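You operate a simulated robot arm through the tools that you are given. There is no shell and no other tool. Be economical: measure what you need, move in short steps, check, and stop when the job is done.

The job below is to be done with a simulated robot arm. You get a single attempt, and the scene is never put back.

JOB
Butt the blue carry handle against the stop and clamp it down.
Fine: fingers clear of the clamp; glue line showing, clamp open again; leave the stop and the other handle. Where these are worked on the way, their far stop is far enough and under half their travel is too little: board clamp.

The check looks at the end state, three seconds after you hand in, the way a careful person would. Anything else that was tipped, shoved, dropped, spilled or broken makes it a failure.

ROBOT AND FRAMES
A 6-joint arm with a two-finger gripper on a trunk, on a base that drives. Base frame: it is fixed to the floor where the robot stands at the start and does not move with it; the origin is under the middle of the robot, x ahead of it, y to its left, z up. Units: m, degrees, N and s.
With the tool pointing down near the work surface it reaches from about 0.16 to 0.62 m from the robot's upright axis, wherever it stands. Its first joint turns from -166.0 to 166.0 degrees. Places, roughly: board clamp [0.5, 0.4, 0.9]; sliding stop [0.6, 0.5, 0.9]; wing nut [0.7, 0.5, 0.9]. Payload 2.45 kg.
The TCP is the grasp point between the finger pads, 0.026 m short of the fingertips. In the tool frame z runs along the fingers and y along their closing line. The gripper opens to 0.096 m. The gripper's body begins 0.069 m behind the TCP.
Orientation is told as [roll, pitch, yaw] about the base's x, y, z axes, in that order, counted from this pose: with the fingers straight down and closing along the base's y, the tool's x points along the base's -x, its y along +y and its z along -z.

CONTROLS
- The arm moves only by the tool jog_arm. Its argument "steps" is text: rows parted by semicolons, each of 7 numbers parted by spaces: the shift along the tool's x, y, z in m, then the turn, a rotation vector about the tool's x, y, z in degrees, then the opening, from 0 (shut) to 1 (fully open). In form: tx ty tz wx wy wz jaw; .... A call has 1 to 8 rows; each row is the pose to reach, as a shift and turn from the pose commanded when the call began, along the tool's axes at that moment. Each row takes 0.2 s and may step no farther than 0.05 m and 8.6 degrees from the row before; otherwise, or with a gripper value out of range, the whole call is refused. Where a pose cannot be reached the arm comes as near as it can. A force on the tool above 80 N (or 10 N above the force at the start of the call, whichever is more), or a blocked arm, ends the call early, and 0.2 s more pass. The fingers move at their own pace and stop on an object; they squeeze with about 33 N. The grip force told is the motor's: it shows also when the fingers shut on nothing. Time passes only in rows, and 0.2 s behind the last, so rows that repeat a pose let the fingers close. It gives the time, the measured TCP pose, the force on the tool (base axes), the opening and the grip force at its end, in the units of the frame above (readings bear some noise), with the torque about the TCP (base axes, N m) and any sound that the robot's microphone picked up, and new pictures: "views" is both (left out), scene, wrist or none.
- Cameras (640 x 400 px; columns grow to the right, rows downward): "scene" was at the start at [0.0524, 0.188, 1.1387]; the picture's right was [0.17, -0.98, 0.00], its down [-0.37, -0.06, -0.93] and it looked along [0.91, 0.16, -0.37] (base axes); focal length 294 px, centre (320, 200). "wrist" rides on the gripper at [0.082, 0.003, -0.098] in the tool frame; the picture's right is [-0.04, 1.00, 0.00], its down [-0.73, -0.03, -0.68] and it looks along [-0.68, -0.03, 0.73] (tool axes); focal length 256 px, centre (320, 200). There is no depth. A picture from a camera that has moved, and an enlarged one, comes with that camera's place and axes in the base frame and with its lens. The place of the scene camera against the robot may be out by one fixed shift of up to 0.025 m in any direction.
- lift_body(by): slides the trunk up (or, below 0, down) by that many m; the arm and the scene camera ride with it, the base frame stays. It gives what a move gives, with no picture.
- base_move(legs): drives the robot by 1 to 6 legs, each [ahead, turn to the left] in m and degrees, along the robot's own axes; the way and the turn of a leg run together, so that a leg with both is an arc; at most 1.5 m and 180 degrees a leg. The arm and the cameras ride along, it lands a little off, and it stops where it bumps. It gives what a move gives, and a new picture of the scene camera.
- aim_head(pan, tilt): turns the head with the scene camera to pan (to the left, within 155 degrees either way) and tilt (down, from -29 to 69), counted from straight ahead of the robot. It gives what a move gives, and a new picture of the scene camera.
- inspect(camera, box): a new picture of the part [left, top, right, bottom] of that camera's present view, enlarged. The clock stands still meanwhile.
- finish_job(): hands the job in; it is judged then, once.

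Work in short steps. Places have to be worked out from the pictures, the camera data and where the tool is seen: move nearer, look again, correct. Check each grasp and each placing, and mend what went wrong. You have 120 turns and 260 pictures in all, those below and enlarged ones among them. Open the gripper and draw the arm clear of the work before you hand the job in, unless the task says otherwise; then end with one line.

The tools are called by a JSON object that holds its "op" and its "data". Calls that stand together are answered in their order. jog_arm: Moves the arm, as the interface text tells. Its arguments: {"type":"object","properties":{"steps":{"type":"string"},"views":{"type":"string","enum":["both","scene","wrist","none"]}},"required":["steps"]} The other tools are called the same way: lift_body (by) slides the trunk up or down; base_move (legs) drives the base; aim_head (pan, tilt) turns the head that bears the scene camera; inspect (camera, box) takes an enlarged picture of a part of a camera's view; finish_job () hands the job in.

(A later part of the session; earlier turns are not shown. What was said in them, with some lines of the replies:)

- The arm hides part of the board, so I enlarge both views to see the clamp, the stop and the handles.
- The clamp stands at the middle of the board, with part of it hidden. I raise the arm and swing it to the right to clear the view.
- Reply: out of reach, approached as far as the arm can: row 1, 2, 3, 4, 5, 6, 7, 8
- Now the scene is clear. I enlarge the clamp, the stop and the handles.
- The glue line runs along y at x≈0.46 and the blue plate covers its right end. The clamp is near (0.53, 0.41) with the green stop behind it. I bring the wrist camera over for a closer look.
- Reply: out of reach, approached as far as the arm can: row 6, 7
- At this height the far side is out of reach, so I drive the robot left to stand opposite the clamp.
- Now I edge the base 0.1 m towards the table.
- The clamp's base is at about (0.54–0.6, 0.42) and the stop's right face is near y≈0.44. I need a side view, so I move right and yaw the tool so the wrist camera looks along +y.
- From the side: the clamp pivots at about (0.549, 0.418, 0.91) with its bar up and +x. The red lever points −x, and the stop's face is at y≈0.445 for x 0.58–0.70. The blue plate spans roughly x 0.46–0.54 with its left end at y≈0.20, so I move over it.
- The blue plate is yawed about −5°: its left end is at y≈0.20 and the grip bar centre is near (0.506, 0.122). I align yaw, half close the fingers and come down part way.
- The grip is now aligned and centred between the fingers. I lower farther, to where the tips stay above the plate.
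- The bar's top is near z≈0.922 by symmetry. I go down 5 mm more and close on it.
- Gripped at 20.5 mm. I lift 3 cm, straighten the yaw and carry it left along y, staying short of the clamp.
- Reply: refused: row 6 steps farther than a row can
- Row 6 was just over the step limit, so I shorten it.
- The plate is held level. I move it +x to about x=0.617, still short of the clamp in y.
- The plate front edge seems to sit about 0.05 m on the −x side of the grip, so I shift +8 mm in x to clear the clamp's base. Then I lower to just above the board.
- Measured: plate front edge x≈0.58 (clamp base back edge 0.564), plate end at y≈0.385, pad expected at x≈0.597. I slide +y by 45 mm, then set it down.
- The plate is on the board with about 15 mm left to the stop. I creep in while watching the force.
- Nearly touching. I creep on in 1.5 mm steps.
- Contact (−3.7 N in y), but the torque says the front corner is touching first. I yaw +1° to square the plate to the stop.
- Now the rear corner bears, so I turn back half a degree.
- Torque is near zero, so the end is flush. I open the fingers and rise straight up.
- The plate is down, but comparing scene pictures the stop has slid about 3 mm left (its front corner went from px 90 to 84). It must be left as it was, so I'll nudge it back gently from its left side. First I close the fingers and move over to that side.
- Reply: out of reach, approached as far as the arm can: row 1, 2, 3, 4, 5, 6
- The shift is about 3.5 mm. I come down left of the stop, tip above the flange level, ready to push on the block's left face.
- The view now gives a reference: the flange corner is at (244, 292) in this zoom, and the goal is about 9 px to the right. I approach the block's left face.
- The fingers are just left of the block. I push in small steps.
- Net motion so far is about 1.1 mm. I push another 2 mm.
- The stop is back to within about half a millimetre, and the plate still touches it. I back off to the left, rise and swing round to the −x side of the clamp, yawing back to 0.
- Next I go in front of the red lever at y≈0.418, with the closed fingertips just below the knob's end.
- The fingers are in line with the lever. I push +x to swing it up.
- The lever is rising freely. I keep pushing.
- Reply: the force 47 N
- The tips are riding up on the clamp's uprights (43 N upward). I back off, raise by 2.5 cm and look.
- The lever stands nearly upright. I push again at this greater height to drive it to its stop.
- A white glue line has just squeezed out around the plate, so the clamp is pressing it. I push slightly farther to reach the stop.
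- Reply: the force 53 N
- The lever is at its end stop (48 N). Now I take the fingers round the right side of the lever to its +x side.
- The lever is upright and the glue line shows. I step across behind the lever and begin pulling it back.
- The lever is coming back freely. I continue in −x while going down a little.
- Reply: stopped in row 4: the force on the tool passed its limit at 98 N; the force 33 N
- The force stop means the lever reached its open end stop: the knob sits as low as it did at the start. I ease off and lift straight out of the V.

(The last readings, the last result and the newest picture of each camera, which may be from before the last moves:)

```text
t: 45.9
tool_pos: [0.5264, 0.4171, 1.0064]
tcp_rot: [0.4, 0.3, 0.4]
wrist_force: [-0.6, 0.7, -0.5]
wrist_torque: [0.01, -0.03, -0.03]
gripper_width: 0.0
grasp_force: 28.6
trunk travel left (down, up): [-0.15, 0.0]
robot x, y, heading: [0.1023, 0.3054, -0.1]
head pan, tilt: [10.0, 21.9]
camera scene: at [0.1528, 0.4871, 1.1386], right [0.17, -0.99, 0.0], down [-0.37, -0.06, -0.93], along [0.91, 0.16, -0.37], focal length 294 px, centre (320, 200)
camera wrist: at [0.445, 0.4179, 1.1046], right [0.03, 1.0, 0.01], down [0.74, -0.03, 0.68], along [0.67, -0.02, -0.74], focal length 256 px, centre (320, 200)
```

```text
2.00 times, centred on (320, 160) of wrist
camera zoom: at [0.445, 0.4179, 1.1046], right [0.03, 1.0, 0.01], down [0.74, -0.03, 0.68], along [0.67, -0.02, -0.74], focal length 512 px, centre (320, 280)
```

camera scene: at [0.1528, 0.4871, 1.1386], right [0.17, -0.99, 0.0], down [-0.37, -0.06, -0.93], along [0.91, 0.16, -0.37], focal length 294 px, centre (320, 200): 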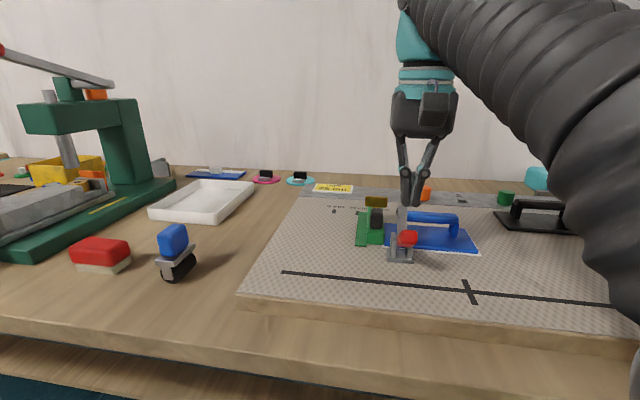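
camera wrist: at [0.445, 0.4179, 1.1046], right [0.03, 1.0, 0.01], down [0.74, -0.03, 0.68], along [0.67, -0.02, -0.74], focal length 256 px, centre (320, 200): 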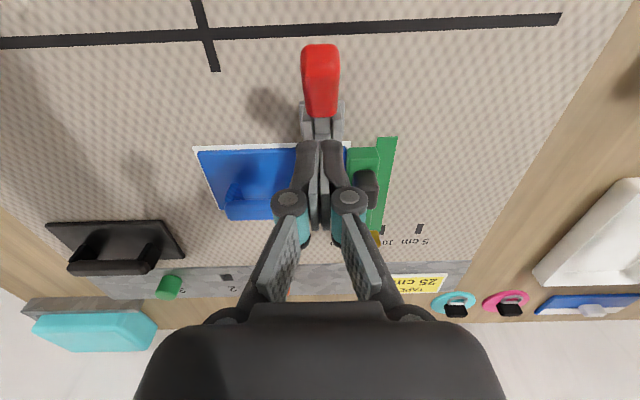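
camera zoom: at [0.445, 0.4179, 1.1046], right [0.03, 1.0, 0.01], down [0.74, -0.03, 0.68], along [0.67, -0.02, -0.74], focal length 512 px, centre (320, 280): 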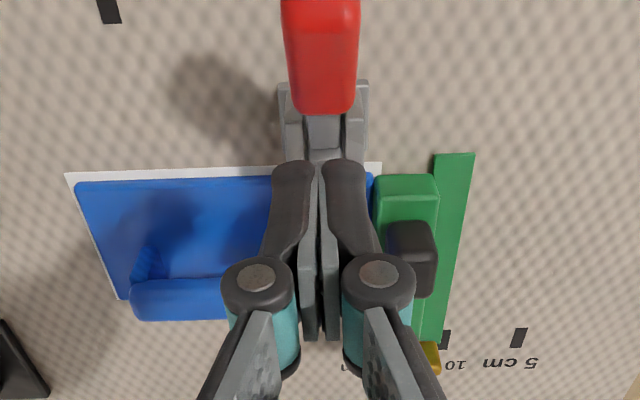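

The clamp is open and untouched now. I draw the arm away to the right and back with the gripper open, then check everything.

{"op": "jog_arm", "data": {"steps": "0 -0.045 0 0 0 0 0; 0 -0.09 0 0 0 0 0; 0.02 -0.13 0 0 0 0 0.5; 0.05 -0.165 0 0 0 0 1; 0.09 -0.19 0 0 0 0 1; 0.13 -0.21 0 0 0 0 1; 0.16 -0.24 0 0 0 0 1; 0.18 -0.28 0 0 0 0 1"}}

{"op": "inspect", "data": {"camera": "scene", "box": [330, 160, 490, 280]}}

{"op": "inspect", "data": {"camera": "scene", "box": [310, 180, 430, 270]}}

```text
t: 47.7
tool_pos: [0.3504, 0.1352, 1.0022]
tcp_rot: [0.2, 0.2, 0.4]
wrist_force: [0.2, 0.3, 0.6]
wrist_torque: [-0.03, 0.02, -0.03]
gripper_width: 0.096
grasp_force: 0.1
out of reach, approached as far as the arm can: row 6, 7, 8
trunk travel left (down, up): [-0.15, 0.0]
robot x, y, heading: [0.0991, 0.2993, -0.0]
head pan, tilt: [10.0, 21.9]
camera scene: at [0.1529, 0.4872, 1.1387], right [0.17, -0.99, 0.0], down [-0.37, -0.06, -0.93], along [0.91, 0.16, -0.37], focal length 294 px, centre (320, 200)
camera wrist: at [0.27, 0.1372, 1.0996], right [0.03, 1.0, 0.0], down [0.74, -0.03, 0.68], along [0.68, -0.02, -0.74], focal length 256 px, centre (320, 200)
```

scene: 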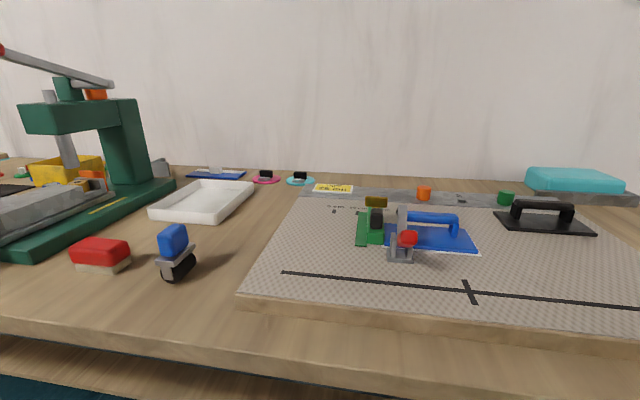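
wrist: 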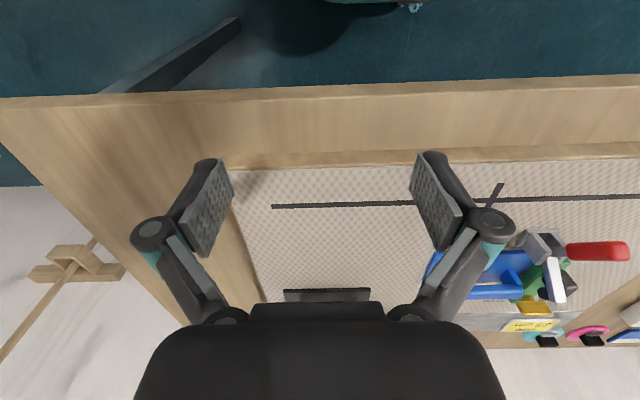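

```text
3.33 times, centred on (410, 220) of scene
camera zoom: at [0.1529, 0.4872, 1.1387], right [0.17, -0.99, 0.0], down [-0.37, -0.06, -0.93], along [0.91, 0.16, -0.37], focal length 980 px, centre (20, 133)
```

zoom: 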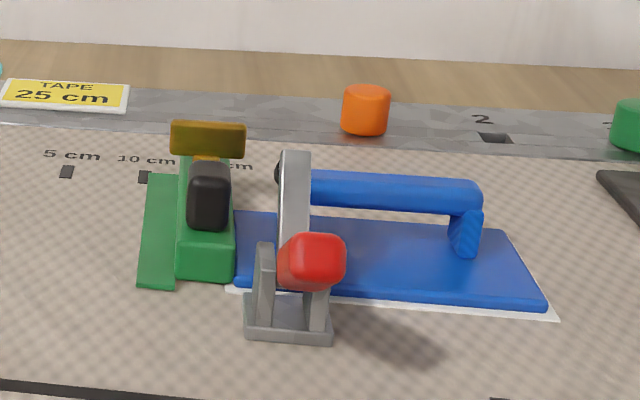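

```text
4.44 times, centred on (370, 225) of scene
camera zoom: at [0.1529, 0.4872, 1.1387], right [0.17, -0.99, 0.0], down [-0.37, -0.06, -0.93], along [0.91, 0.16, -0.37], focal length 1307 px, centre (98, 89)
```

zoom: 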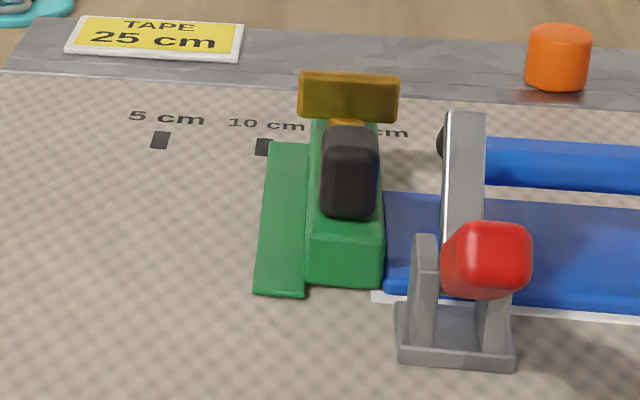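

Everything looks right. One last close look at the seam between plate and stop.

{"op": "inspect", "data": {"camera": "scene", "box": [365, 205, 415, 250]}}

```text
8.89 times, centred on (390, 228) of scene
camera zoom: at [0.1529, 0.4872, 1.1387], right [0.17, -0.99, 0.0], down [-0.37, -0.06, -0.93], along [0.91, 0.16, -0.37], focal length 2614 px, centre (-302, -44)
```

zoom: 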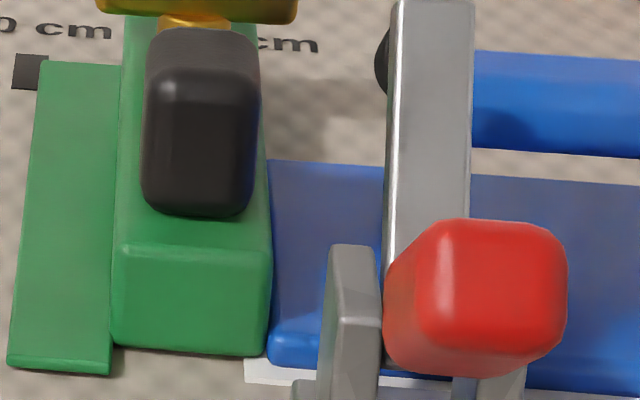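

The plate is flush against the stop, the glue line shows, the clamp is open and the arm is clear. I hand in.

{"op": "finish_job", "data": {}}

```text
The job is handed in.
```

I butted the blue handle against the stop and clamped it to the lever's end stop, and a glue line squeezed out and shows along the plate's edge. The clamp is open again, the fingers and arm are clear, and the other handle was not touched. The stop slid about 3 mm while I was butting the handle, so I nudged it back to within about 1 mm of where it started, judging from the pictures.
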